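You operate a simulated robot arm through the tools that you are given. There is no shell and no other tool. Be economical: measure what you need, move in short steps, check, and stop when the job is done.

You run a simulated robot arm. Do the job below in one go: nothing can be reset, and whatever is moved stays where it is left.

TASK
Take the teal cloth and leave it on the grey tile.
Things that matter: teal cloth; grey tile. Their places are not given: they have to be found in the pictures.

The check looks at the end state, three seconds after you hand in, the way a careful person would. Anything else that was tipped, shoved, dropped, spilled or broken makes it a failure. Flat cloth is picked up by pressing the open fingertips on it (5 to 10 N) and closing them slowly along it; thin cloth reads only 2 to 8 mm in the jaws.

THE ROBOT
A 6-joint arm with a two-finger parallel gripper, fixed in place. Base frame: the origin is at the foot of the arm, x ahead of it, y to its left, z up; the work surface is at about z = 760. Lengths are in mm, angles in degrees, forces in N, time in s.
With the tool pointing down near the work surface it reaches from about 300 to 740 mm from the base axis. Its first joint turns from -66.0 to 66.0 degrees. Payload 2.45 kg.
The TCP is the grasp point between the finger pads, 24 mm short of the fingertips. In the tool frame z runs along the fingers and y along their closing line. The gripper opens to 68 mm. The fingers are 17 mm wide and 10 mm thick; the gripper's body (40 by 70 mm) begins 41 mm behind the TCP.
Orientation is that of the tool frame in the base frame, as [roll, pitch, yaw] about the fixed x, y, z axes, in that order (R = Rz(yaw) Ry(pitch) Rx(roll)). With the fingers straight down and closing along the base's y, the tool's x points along the base's -x, its y along +y and its z along -z.

THE INTERFACE
- The arm moves only by the tool move_arm. Its argument "increments" is a list of rows, each a list of 7 numbers: the shift along the tool's x, y, z in units of 25 mm (1.0 is 25 mm), then the turn, a rotation vector about the tool's x, y, z in units of 4 degrees (1.0 is 4 degrees), then the closure, from 0 (fully open) to 1 (shut). In form: [[dx, dy, dz, wx, wy, wz, claw], ...]. A call has 1 to 12 rows; each row shifts and turns the commanded pose from where the row before left it, along the tool's axes as they then stand. A call with a number of a shift or a turn outside -1 to 1 is refused whole. Rows are played at 5 a second. More than 50 mm and 8.6 degrees between two rows, or a gripper value outside its range, and nothing of the call is played. Where a pose cannot be reached the arm comes as near as it can. A force on the tool above 40 N (or 10 N above the force at the start of the call, whichever is more), or a blocked arm, ends the call early, and 0.2 s more pass. The fingers move at their own pace (about 108 mm/s each) and stop on an object; they squeeze with about 28 N. The grip force told is the motor's: it shows also when the fingers shut on nothing. Time passes only in rows, and 0.2 s behind the last, so rows that do not move let the fingers close. It gives the time, the measured TCP pose, the force on the tool (base axes), the opening and the grip force at its end, in the units of the frame above (readings bear some noise).
- Cameras (640 x 400 px; columns grow to the right, rows downward): "scene" is fixed at [162.7, 430.6, 1433.6]; the picture's right is [-0.70, -0.71, 0.00], its down [-0.58, 0.57, -0.58] and it looks along [0.41, -0.40, -0.82] (base axes); focal length 365 px, centre (320, 200). "wrist" rides on the gripper at [84, 11, -75] in the tool frame; the picture's right is [-0.13, 0.99, 0.00], its down [-0.60, -0.08, -0.79] and it looks along [-0.79, -0.10, 0.61] (tool axes); focal length 251 px, centre (320, 200).
- capture(camera): a new picture of that camera. The clock stands still meanwhile.
- locate(camera, pixels): there is no depth. For up to 12 entries [column, row, z] of the newest picture of that camera ("zoom" is the newest enlarged one), the place [x, y] in the base frame at which the ray of that pixel passes the height z, good to about 2 mm. The clock stands still meanwhile.
- inspect(camera, box): a new picture of the part [left, top, right, bottom] of that camera's present view, enlarged. The clock stands still meanwhile.
- sign_off(): hands the job in; it is judged then, once.

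Work in short steps. Measure before you move; look again where a grasp or a placing could have gone wrong, and mend it. You have 60 turns and 22 pictures in all, those below and enlarged ones among them. Open the gripper and draw the arm clear of the work before you hand the job in, unless the task says otherwise; then end with one line.

The tools are called after "Call:" as name(argument=value, ...) on one line, values as JSON. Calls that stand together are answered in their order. move_arm: Moves the arm, as the interface text tells. Its arguments: {"type":"object","properties":{"increments":{"type":"array","items":{"type":"array","items":{"type":"number"}}}},"required":["increments"]} The other tools are called the same way: capture (camera) takes a picture; locate (camera, pixels) gives the place at which the rays of pixels pass given heights; inspect (camera, box) takes an enlarged picture of a part of a camera's view; sign_off () hands the job in.

At the start:

```text
t: 0.0
eef_pos: [420.6, 116.4, 1045.1]
tcp_rot: [-180.0, 0.0, 180.0]
contact_force: [-0.2, 1.1, 0.0]
finger_gap: 67.8
finger_force: 0.1
```

scene: 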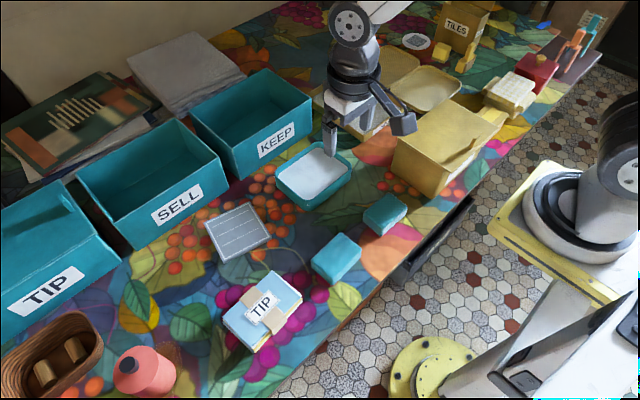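
wrist: 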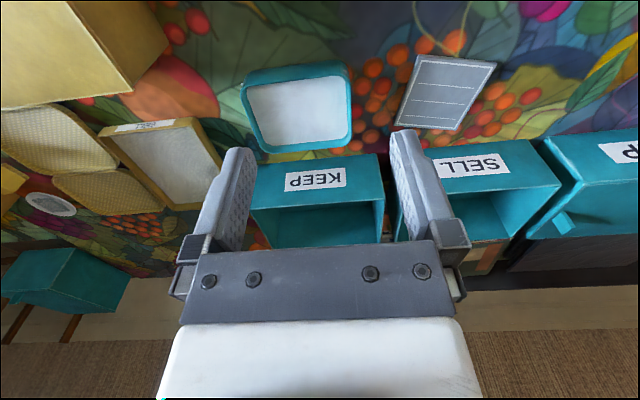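

The scene shows teal items at (385,213) and (337,258), a grey tile-like square at (240,232), and something teal in the TIP bin; I enlarge these to tell them apart.

Call:
inspect(camera="scene", box=[190, 130, 430, 290])

Call:
inspect(camera="scene", box=[340, 0, 640, 190])

Call:
inspect(camera="scene", box=[0, 40, 300, 240])

```text
2.50 times, centred on (310, 210) of scene
```

zoom: 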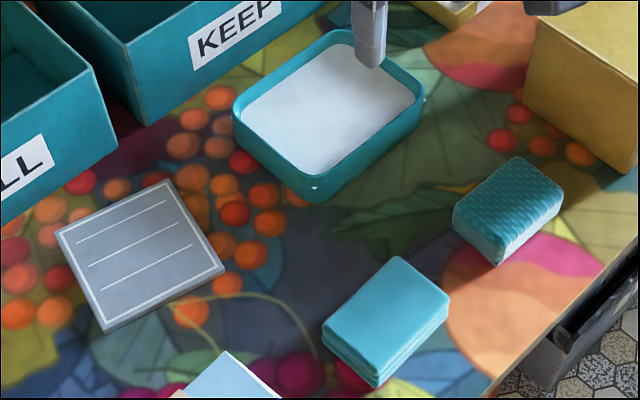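

```text
2.11 times, centred on (490, 95) of scene
```

zoom: 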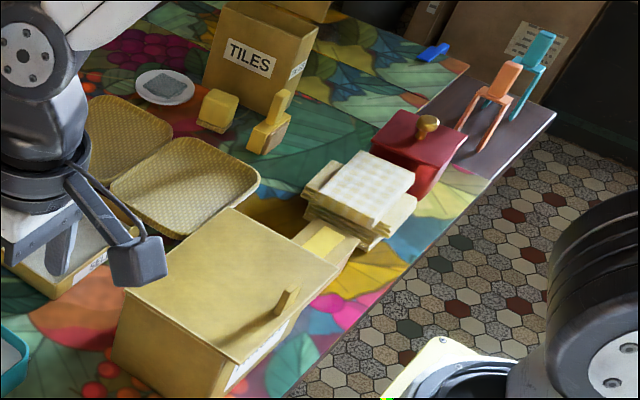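

```text
2.00 times, centred on (150, 140) of scene
```

zoom: 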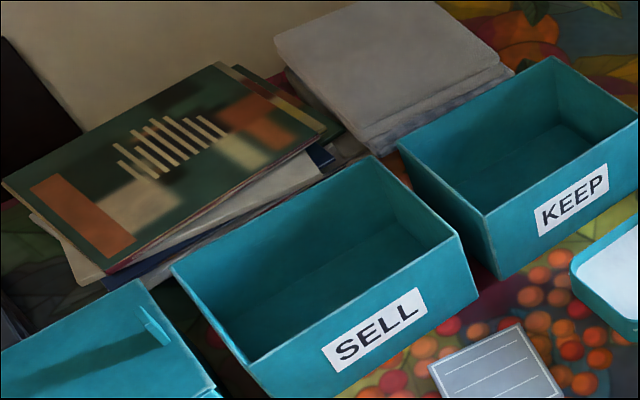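

The layered, smooth teal block at (337,258) is the folded cloth; the patterned one at (385,213) looks like a sponge. The lined grey square at (240,232) is the tile. I measure corners of both, and of neighbours.

Call:
locate(camera="scene", pixels=[[311.6, 268, 760], [342, 284.8, 760], [360.8, 257.2, 760], [341.2, 232.4, 780], [361.6, 248.4, 780], [342, 274.8, 780], [311.2, 260, 780], [204.4, 223.6, 768], [247, 202.4, 768], [270, 235.5, 768], [222, 261, 768], [385, 213, 780]])

Call:
locate(camera="scene", pixels=[[222.8, 262.8, 760], [271, 238, 760], [277, 182, 780], [310, 208, 780], [350, 178, 780], [270, 272, 780], [222, 318, 780], [302, 298, 780], [250, 352, 780]])

```text
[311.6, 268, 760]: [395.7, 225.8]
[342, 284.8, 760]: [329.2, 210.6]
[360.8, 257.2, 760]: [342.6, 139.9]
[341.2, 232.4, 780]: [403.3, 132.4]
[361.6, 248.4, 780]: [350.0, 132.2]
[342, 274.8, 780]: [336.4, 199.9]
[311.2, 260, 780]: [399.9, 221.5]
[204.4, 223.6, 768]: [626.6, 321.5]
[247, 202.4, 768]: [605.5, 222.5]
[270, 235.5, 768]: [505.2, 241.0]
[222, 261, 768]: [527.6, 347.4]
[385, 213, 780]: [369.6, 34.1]
```

```text
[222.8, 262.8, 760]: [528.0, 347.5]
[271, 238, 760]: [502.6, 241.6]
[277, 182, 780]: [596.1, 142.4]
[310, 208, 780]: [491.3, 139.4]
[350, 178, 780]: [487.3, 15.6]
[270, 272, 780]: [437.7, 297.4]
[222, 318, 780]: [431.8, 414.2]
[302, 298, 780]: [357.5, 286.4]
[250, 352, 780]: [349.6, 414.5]
```

Tile spans roughly x 505–627, y 222–347 with centre near (566, 284); the cloth is near (370, 175). I move back, lower and tilt the tool so that the wrist camera sees the cloth from close by.

Call:
move_arm(increments=[[0.8, 0.44, 1, 0, 0, 0, 0], [0.8, 0.44, 1, 0, 0, 0, 0], [0.8, 0.44, 1, 0, 0, 0, 0], [0.8, 0.44, 0.5, 0, 0, 0, 0], [0, 0, 0, 0, 1, 0, 0], [0, 0, 0, 0, 1, 0, 0], [0, 0, 0, 0, 1, 0, 0], [0, 0, 0, 0, 1, 0, 0], [0, 0, 0, 0, 1, 0, 0], [0, 0, 0, 0, 1, 0, 0], [0, 0, 0, 0, 0, 0, 0], [0, 0, 0, 0, 0, 0, 0]])

Call:
capture(camera="wrist")

```text
t: 2.6
eef_pos: [339.2, 158.4, 957.3]
tcp_rot: [-179.9, -24.0, 180.0]
contact_force: [-0.1, 0.0, 0.0]
finger_gap: 68.1
finger_force: 0.0
```

```text
16 pictures are left
```

wrist: 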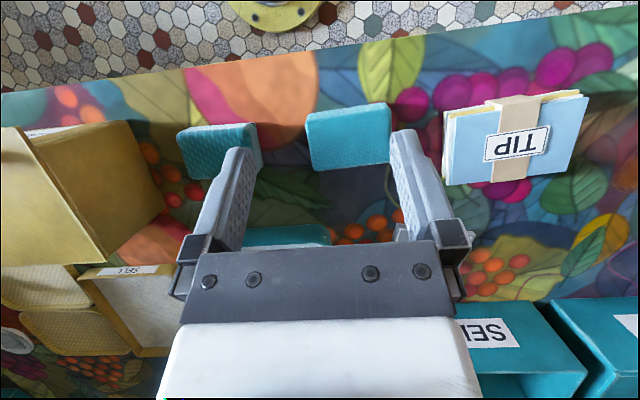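

The cloth is at about (349,137) in the wrist view; I enlarge it.

Call:
inspect(camera="wrist", box=[280, 85, 424, 175])

```text
4.44 times, centred on (352, 130) of wrist
```

zoom: 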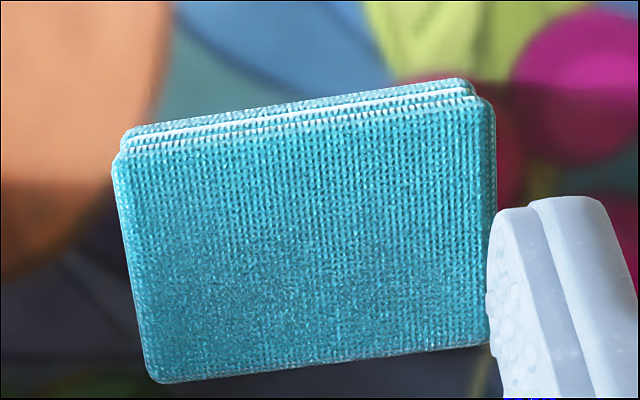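

The cloth is a folded, layered pad; I locate its top corners at several heights to fix its height and size.

Call:
locate(camera="zoom", pixels=[[113, 160, 785], [490, 100, 785], [490, 345, 785], [153, 383, 785], [113, 160, 775], [490, 100, 775], [490, 345, 775], [153, 383, 775], [124, 132, 760], [470, 80, 760]])

Call:
locate(camera="scene", pixels=[[341.2, 232.4, 775], [361.6, 248.4, 775], [311.2, 260, 775], [341.2, 232.4, 785], [361.6, 248.4, 785], [311.2, 260, 785], [311.6, 268, 760], [360.8, 257.2, 760]])

```text
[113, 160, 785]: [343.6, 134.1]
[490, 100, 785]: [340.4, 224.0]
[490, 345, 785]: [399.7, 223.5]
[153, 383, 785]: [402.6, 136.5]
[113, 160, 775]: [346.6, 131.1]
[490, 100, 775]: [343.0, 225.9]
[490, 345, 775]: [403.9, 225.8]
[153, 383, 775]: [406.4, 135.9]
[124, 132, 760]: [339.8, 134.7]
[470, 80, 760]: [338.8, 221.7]
```

```text
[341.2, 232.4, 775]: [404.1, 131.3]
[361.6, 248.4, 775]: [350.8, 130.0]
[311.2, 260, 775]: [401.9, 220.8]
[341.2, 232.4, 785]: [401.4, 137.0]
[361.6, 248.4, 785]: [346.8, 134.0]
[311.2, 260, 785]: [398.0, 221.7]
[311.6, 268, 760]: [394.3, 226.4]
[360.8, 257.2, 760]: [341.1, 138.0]
```

Both views agree on a top at z ≈ 785: the pad spans x 342–401, y 135–223, turned about 2°, centre (371.5, 179). Its 59 mm side fits the 68 mm jaws, so I undo the tilt and turn the tool so that it closes along x.

Call:
move_arm(increments=[[0, 0, 0, 0, -1, 0, 0], [0, 0, 0, 0, -1, 0, 0], [0, 0, 0, 0, -1, 0, 0], [0, 0, 0, 0, -1, 0, 0], [0, 0, 0, 0, -1, 0, 0], [0, 0, 0, 0, -1, 0, 0], [0, 0, 0, 0, 0, -1, 0], [0, 0, 0, 0, 0, -1, 0], [0, 0, 0, 0, 0, -1, 0], [0, 0, 0, 0, 0, -1, 0], [0, 0, 0, 0, 0, -1, 0], [0, 0, 0, 0, 0, -1, 0]])

Call:
move_arm(increments=[[0, 0, 0, 0, 0, -1, 0], [0, 0, 0, 0, 0, -1, 0], [0, 0, 0, 0, 0, -1, 0], [0, 0, 0, 0, 0, -1, 0], [0, 0, 0, 0, 0, -1, 0], [0, 0, 0, 0, 0, -1, 0], [0, 0, 0, 0, 0, -1, 0], [0, 0, 0, 0, 0, -1, 0], [0, 0, 0, 0, 0, -1, 0], [0, 0, 0, 0, 0, -1, 0], [0, 0, 0, 0, 0, -1, 0], [0, 0, 0, 0, 0, 0, 0]])

Call:
move_arm(increments=[[0, 0, 0, 0, 0, -1, 0], [0, 0, 0, 0, 0, -1, 0], [0, 0, 0, 0, 0, -1, 0], [0, 0, 0, 0, 0, -1, 0], [0, 0, 0, 0, 0, -1, 0], [0, 0, 0, 0, 0, -1, 0], [0, 0, 0, 0, 0, 0, 0]])

```text
t: 5.2
eef_pos: [339.1, 160.7, 958.9]
tcp_rot: [179.9, 0.0, -155.9]
contact_force: [0.2, 0.5, -0.4]
finger_gap: 68.1
finger_force: 0.1
```

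```text
t: 7.8
eef_pos: [340.8, 160.7, 957.6]
tcp_rot: [-179.9, 0.0, -111.8]
contact_force: [0.7, 1.1, -0.7]
finger_gap: 68.1
finger_force: 0.2
```

```text
t: 9.4
eef_pos: [339.6, 159.1, 958.4]
tcp_rot: [-180.0, 0.0, -87.9]
contact_force: [-0.5, 0.1, -1.6]
finger_gap: 68.0
finger_force: 0.1
```

Yaw is -88°, closing along base x. I move over the cloth centre and down to TCP z ≈ 830 (fingertips 20 mm above the pad), then look.

Call:
move_arm(increments=[[-0.37, -0.65, 0, 0, 0, 0, 0], [-0.37, -0.65, 0, 0, 0, 0, 0], [0, 0, 1, 0, 0, 0, 0], [0, 0, 1, 0, 0, 0, 0], [0, 0, 1, 0, 0, 0, 0], [0, 0, 1, 0, 0, 0, 0], [0, 0, 1, 0, 0, 0, 0], [0, 0, 0.1, 0, 0, 0, 0], [0, 0, 0, 0, 0, 0, 0]])

Call:
capture(camera="wrist")

Call:
inspect(camera="scene", box=[250, 180, 430, 300])

```text
t: 11.4
eef_pos: [372.7, 178.9, 830.0]
tcp_rot: [-179.9, 0.0, -88.1]
contact_force: [-0.8, 0.8, 0.0]
finger_gap: 68.1
finger_force: 0.0
```

```text
14 pictures are left
```

wrist: 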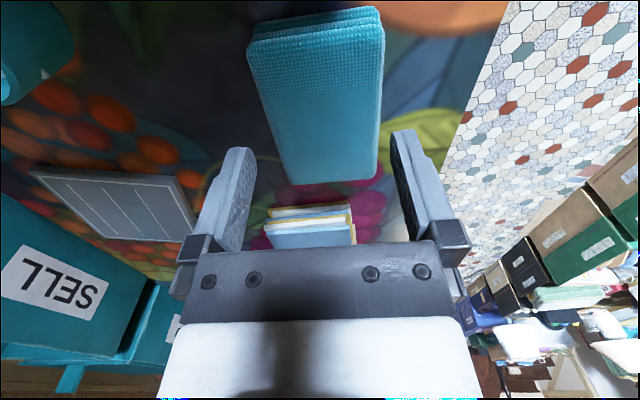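

```text
3.33 times, centred on (340, 240) of scene
```

zoom: 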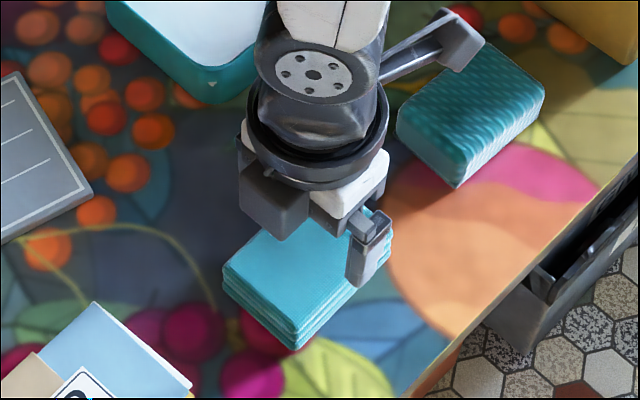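

The pad lies between the fingers in the wrist view; I locate its top corners (248,48), (384,32), (377,178), (284,184) afresh to refine the centring.

Call:
locate(camera="wrist", pixels=[[248, 48, 785], [384, 32, 785], [377, 178, 785], [284, 184, 785], [262, 110, 785], [381, 100, 785], [248, 48, 780], [384, 32, 780], [262, 110, 780], [381, 100, 780]])

```text
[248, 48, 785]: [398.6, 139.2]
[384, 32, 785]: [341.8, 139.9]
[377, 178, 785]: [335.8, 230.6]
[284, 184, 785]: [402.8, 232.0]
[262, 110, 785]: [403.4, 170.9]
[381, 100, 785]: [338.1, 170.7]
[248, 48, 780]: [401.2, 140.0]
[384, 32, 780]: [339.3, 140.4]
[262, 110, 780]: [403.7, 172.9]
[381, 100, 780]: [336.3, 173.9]
```

The widths come out at 57–67 mm, too uncertain for a 68 mm jaw; I enlarge this view for exact edges.

Call:
inspect(camera="wrist", box=[190, 0, 450, 200])

```text
2.00 times, centred on (320, 100) of wrist
```

zoom: 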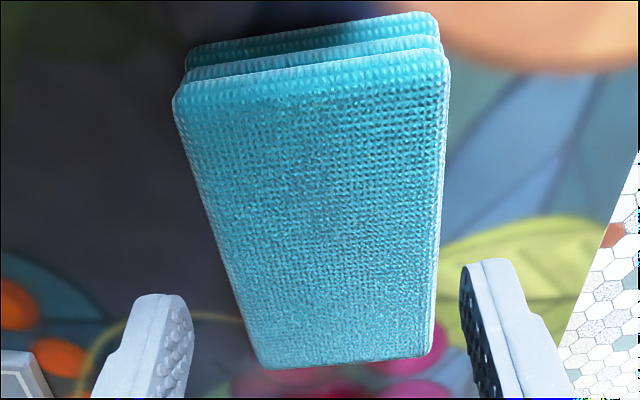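

Call:
locate(camera="zoom", pixels=[[175, 108, 787], [449, 80, 787], [213, 230, 787], [441, 220, 787], [252, 345, 787], [434, 340, 787], [184, 75, 768], [439, 30, 768], [188, 47, 760], [437, 15, 760]])

```text
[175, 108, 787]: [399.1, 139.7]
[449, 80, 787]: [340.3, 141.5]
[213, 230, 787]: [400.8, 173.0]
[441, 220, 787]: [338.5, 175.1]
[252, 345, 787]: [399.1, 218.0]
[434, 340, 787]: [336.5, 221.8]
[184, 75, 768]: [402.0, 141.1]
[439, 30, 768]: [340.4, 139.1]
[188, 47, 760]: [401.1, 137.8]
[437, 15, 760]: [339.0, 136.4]
```

The pad is about 61 mm wide, x 338.5–400.5, centre x ≈ 369.7. I shift about 2 mm toward -x and go down in small steps, watching the force.

Call:
move_arm(increments=[[0, 0.09, 0, 0, 0, 0, 0], [0, 0, 0.4, 0, 0, 0, 0], [0, 0, 0.4, 0, 0, 0, 0], [0, 0, 0.2, 0, 0, 0, 0], [0, 0, 0, 0, 0, 0, 0]])

Call:
inspect(camera="wrist", box=[190, 0, 450, 200])

```text
t: 12.6
eef_pos: [370.0, 180.0, 804.6]
tcp_rot: [-180.0, 0.1, -88.0]
contact_force: [1.1, -0.6, -0.2]
finger_gap: 67.8
finger_force: 0.1
```

```text
2.00 times, centred on (320, 100) of wrist
```

zoom: 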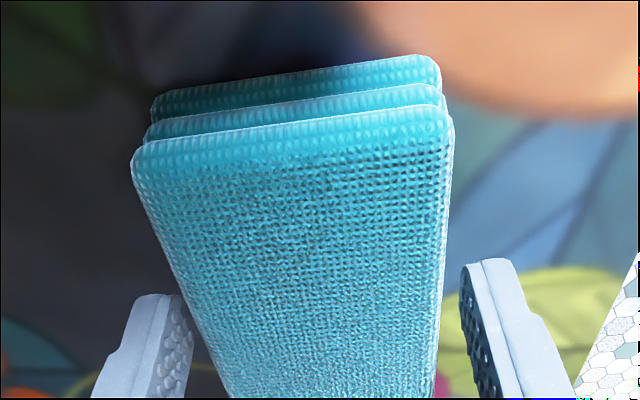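

No contact with the tips at about 781, so the fingers straddle the pad. I go on down to TCP z ≈ 788.

Call:
move_arm(increments=[[0, 0, 0.2, 0, 0, 0, 0], [0, 0, 0.2, 0, 0, 0, 0], [0, 0, 0.15, 0, 0, 0, 0], [0, 0, 0.1, 0, 0, 0, 0], [0, 0, 0, 0, 0, 0, 0]])

```text
t: 13.8
eef_pos: [369.9, 180.2, 789.8]
tcp_rot: [-179.9, -0.1, -88.1]
contact_force: [0.2, -0.2, -1.1]
finger_gap: 68.1
finger_force: 0.0
```

Still no contact with the tips at about 766. I close slowly on the pad.

Call:
move_arm(increments=[[0, 0, 0.06, 0, 0, 0, 0.05], [0, 0, 0, 0, 0, 0, 0.1], [0, 0, 0, 0, 0, 0, 0.15], [0, 0, 0, 0, 0, 0, 0.25], [0, 0, 0, 0, 0, 0, 0.4], [0, 0, 0, 0, 0, 0, 0.6], [0, 0, 0, 0, 0, 0, 1], [0, 0, 0, 0, 0, 0, 1], [0, 0, 0, 0, 0, 0, 1]])

```text
t: 15.8
eef_pos: [369.0, 179.5, 786.8]
tcp_rot: [180.0, 0.0, -88.0]
contact_force: [-0.8, -0.6, -0.1]
finger_gap: 61.4
finger_force: 28.1
```

Gripped at 61.4 mm with 28 N, which matches the pad's width. I lift and look.

Call:
move_arm(increments=[[0, 0, -0.4, 0, 0, 0, 1], [0, 0, -0.8, 0, 0, 0, 1], [0, 0, -1, 0, 0, 0, 1], [0, 0, -1, 0, 0, 0, 1], [0, 0, -1, 0, 0, 0, 1], [0, 0, -0.8, 0, 0, 0, 1], [0, 0, 0, 0, 0, 0, 1]])

Call:
capture(camera="scene")

```text
t: 17.4
eef_pos: [371.1, 182.0, 914.7]
tcp_rot: [-180.0, -0.1, -88.0]
contact_force: [0.2, -0.1, -0.4]
finger_gap: 61.4
finger_force: 27.8
```

```text
10 pictures are left
```

scene: 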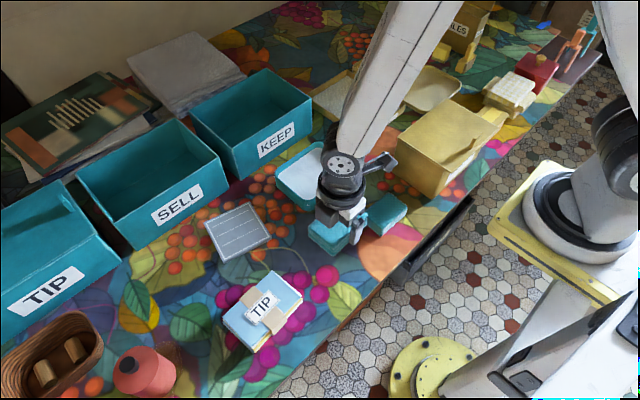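

The cloth is up and clear and nothing else moved. I enlarge the tile area and measure the tile and the bins' lower front edges.

Call:
inspect(camera="scene", box=[150, 130, 342, 280])

```text
2.67 times, centred on (246, 205) of scene
```

zoom: 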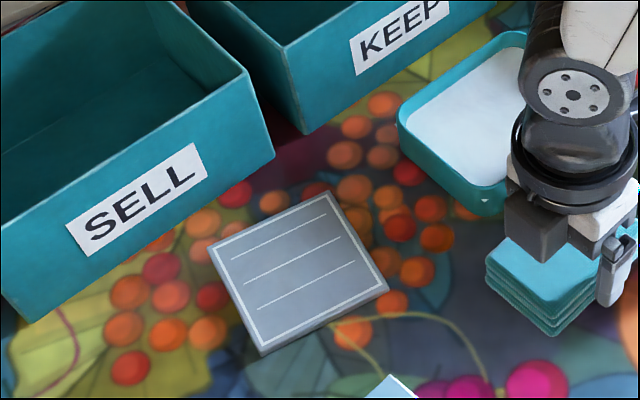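

Call:
locate(camera="zoom", pixels=[[208, 247, 767], [330, 190, 767], [389, 283, 767], [261, 350, 767], [262, 356, 760], [389, 290, 760], [273, 155, 760], [246, 72, 850], [32, 321, 760], [0, 225, 850], [303, 134, 760], [283, 45, 850]])

```text
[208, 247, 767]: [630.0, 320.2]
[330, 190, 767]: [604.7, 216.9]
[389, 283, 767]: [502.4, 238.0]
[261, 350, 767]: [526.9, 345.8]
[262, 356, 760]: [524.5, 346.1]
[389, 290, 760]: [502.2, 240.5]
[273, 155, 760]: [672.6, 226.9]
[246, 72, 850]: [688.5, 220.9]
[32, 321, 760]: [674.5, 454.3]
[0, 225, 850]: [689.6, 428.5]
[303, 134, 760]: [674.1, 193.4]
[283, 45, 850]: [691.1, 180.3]
```

The tile centre is (566, 280), turned about -13°, and its top is near 767. The bins' front walls start at x ≈ 673, so they are clear. I carry the cloth over at height, then turn it to line up.

Call:
move_arm(increments=[[-0.411, -0.886, 0, 0, 0, 0, 1], [-0.411, -0.886, 0, 0, 0, 0, 1], [-0.411, -0.886, 0, 0, 0, 0, 1], [-0.411, -0.886, 0, 0, 0, 0, 1], [-0.411, -0.886, 0, 0, 0, 0, 1], [-0.411, -0.886, 0, 0, 0, 0, 1], [-0.411, -0.886, 0, 0, 0, 0, 1], [-0.411, -0.886, 0, 0, 0, 0, 1], [-0.411, -0.886, 0, 0, 0, 0, 1], [0, 0, 0, 0, 0, 0, 1]])

Call:
move_arm(increments=[[0, 0, 0, 0, 0, 0.9, 1], [0, 0, 0, 0, 0, 0.9, 1], [0, 0, 0, 0, 0, 0.9, 1], [0, 0, 0, 0, 0, 0.9, 1], [0, 0, 0, 0, 0, 0, 1]])

Call:
capture(camera="scene")

```text
t: 19.6
eef_pos: [564.4, 278.1, 913.7]
tcp_rot: [-180.0, 0.0, -88.1]
contact_force: [0.2, -0.1, -0.4]
finger_gap: 61.0
finger_force: 28.4
```

```text
t: 20.8
eef_pos: [564.0, 279.0, 914.0]
tcp_rot: [-180.0, 0.0, -102.4]
contact_force: [0.1, 0.1, 0.0]
finger_gap: 61.3
finger_force: 27.7
```

```text
8 pictures are left
```

scene: 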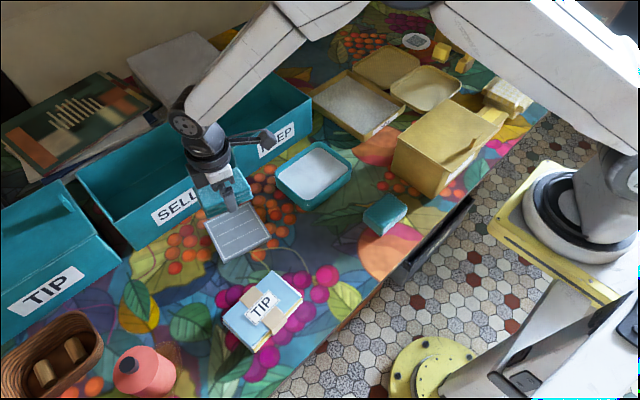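

The cloth is aligned above the tile. I lower to TCP z ≈ 804; contact is expected near 795.

Call:
move_arm(increments=[[0, -0.07, 0.8, 0, 0, 0, 1], [0, 0, 0.9, 0, 0, 0, 1], [0, 0, 0.9, 0, 0, 0, 1], [0, 0, 0.9, 0, 0, 0, 1], [0, 0, 0.6, 0, 0, 0, 1], [0, 0, 0.3, 0, 0, 0, 1], [0, 0, 0, 0, 0, 0, 1]])

Call:
inspect(camera="scene", box=[150, 130, 342, 280])

```text
t: 22.4
eef_pos: [567.9, 279.8, 802.1]
tcp_rot: [180.0, 0.1, -102.4]
contact_force: [0.1, 0.7, -0.1]
finger_gap: 61.2
finger_force: 28.0
```

```text
2.67 times, centred on (246, 205) of scene
```

zoom: 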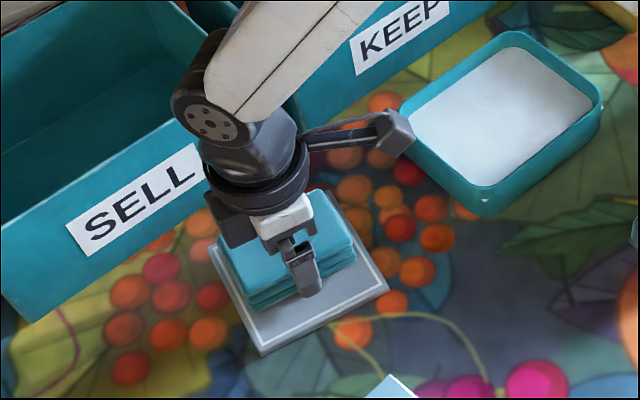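

It is well over the tile and no contact yet. I lower in 1.5–2 mm steps until it touches.

Call:
move_arm(increments=[[0, 0, 0.08, 0, 0, 0, 1], [0, 0, 0.08, 0, 0, 0, 1], [0, 0, 0.06, 0, 0, 0, 1], [0, 0, 0, 0, 0, 0, 1]])

```text
t: 23.4
eef_pos: [567.6, 278.9, 797.9]
tcp_rot: [179.9, -0.1, -102.4]
contact_force: [-0.4, -0.1, -0.3]
finger_gap: 61.0
finger_force: 27.8
```

Call:
move_arm(increments=[[0, 0, 0.06, 0, 0, 0, 1], [0, 0, 0.06, 0, 0, 0, 1], [0, 0, 0, 0, 0, 0, 1]])

```text
t: 24.2
eef_pos: [567.7, 279.4, 797.0]
tcp_rot: [-179.9, 0.1, -102.3]
contact_force: [-6.5, -1.6, 22.6]
finger_gap: 61.4
finger_force: 28.0
```

Contact: 22.6 N upward at z ≈ 797. I ease up about 1.5 mm and open slowly.

Call:
move_arm(increments=[[0, 0, -0.06, 0, 0, 0, 1], [0, 0, 0, 0, 0, 0, 0.07], [0, 0, 0, 0, 0, 0, 0.03], [0, 0, 0, 0, 0, 0, 0], [0, 0, 0, 0, 0, 0, 0]])

```text
t: 25.4
eef_pos: [567.4, 279.4, 795.9]
tcp_rot: [179.9, -0.1, -102.4]
contact_force: [-0.7, 0.4, 0.1]
finger_gap: 67.9
finger_force: 0.0
```

The jaws are open at 67.9 mm with no force left. I rise straight up slowly, then look.

Call:
move_arm(increments=[[0, 0, -0.3, 0, 0, 0, 0], [0, 0, -0.4, 0, 0, 0, 0], [0, 0, -0.6, 0, 0, 0, 0], [0, 0, -1, 0, 0, 0, 0], [0, 0, -1, 0, 0, 0, 0], [0, 0, -1, 0, 0, 0, 0], [0, 0, -1, 0, 0, 0, 0], [0, 0, -1, 0, 0, 0, 0], [0.5, 1, 0, 0, 0, 0, 0], [0.5, 1, 0, 0, 0, 0, 0], [0.5, 1, 0, 0, 0, 0, 0], [0.5, 1, 0, 0, 0, 0, 0]])

Call:
capture(camera="scene")

```text
t: 28.0
eef_pos: [457.0, 250.3, 953.6]
tcp_rot: [-179.9, 0.1, -102.4]
contact_force: [0.4, -0.3, 0.4]
finger_gap: 67.8
finger_force: 0.1
```

```text
6 pictures are left
```

scene: 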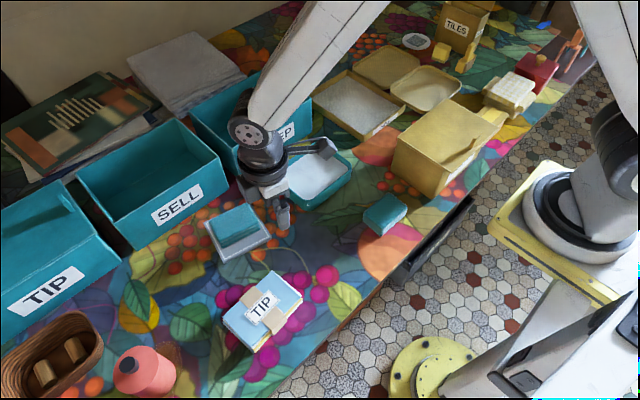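

The cloth lies at (237,228), within the grey tile's edges. The tile and everything else stand where they were, and the arm is up and clear, so I hand in.

Call:
sign_off()

```text
The job is handed in.
```

The teal cloth is lying flat on the grey tile, the gripper is open and clear above the work, and nothing else was moved.
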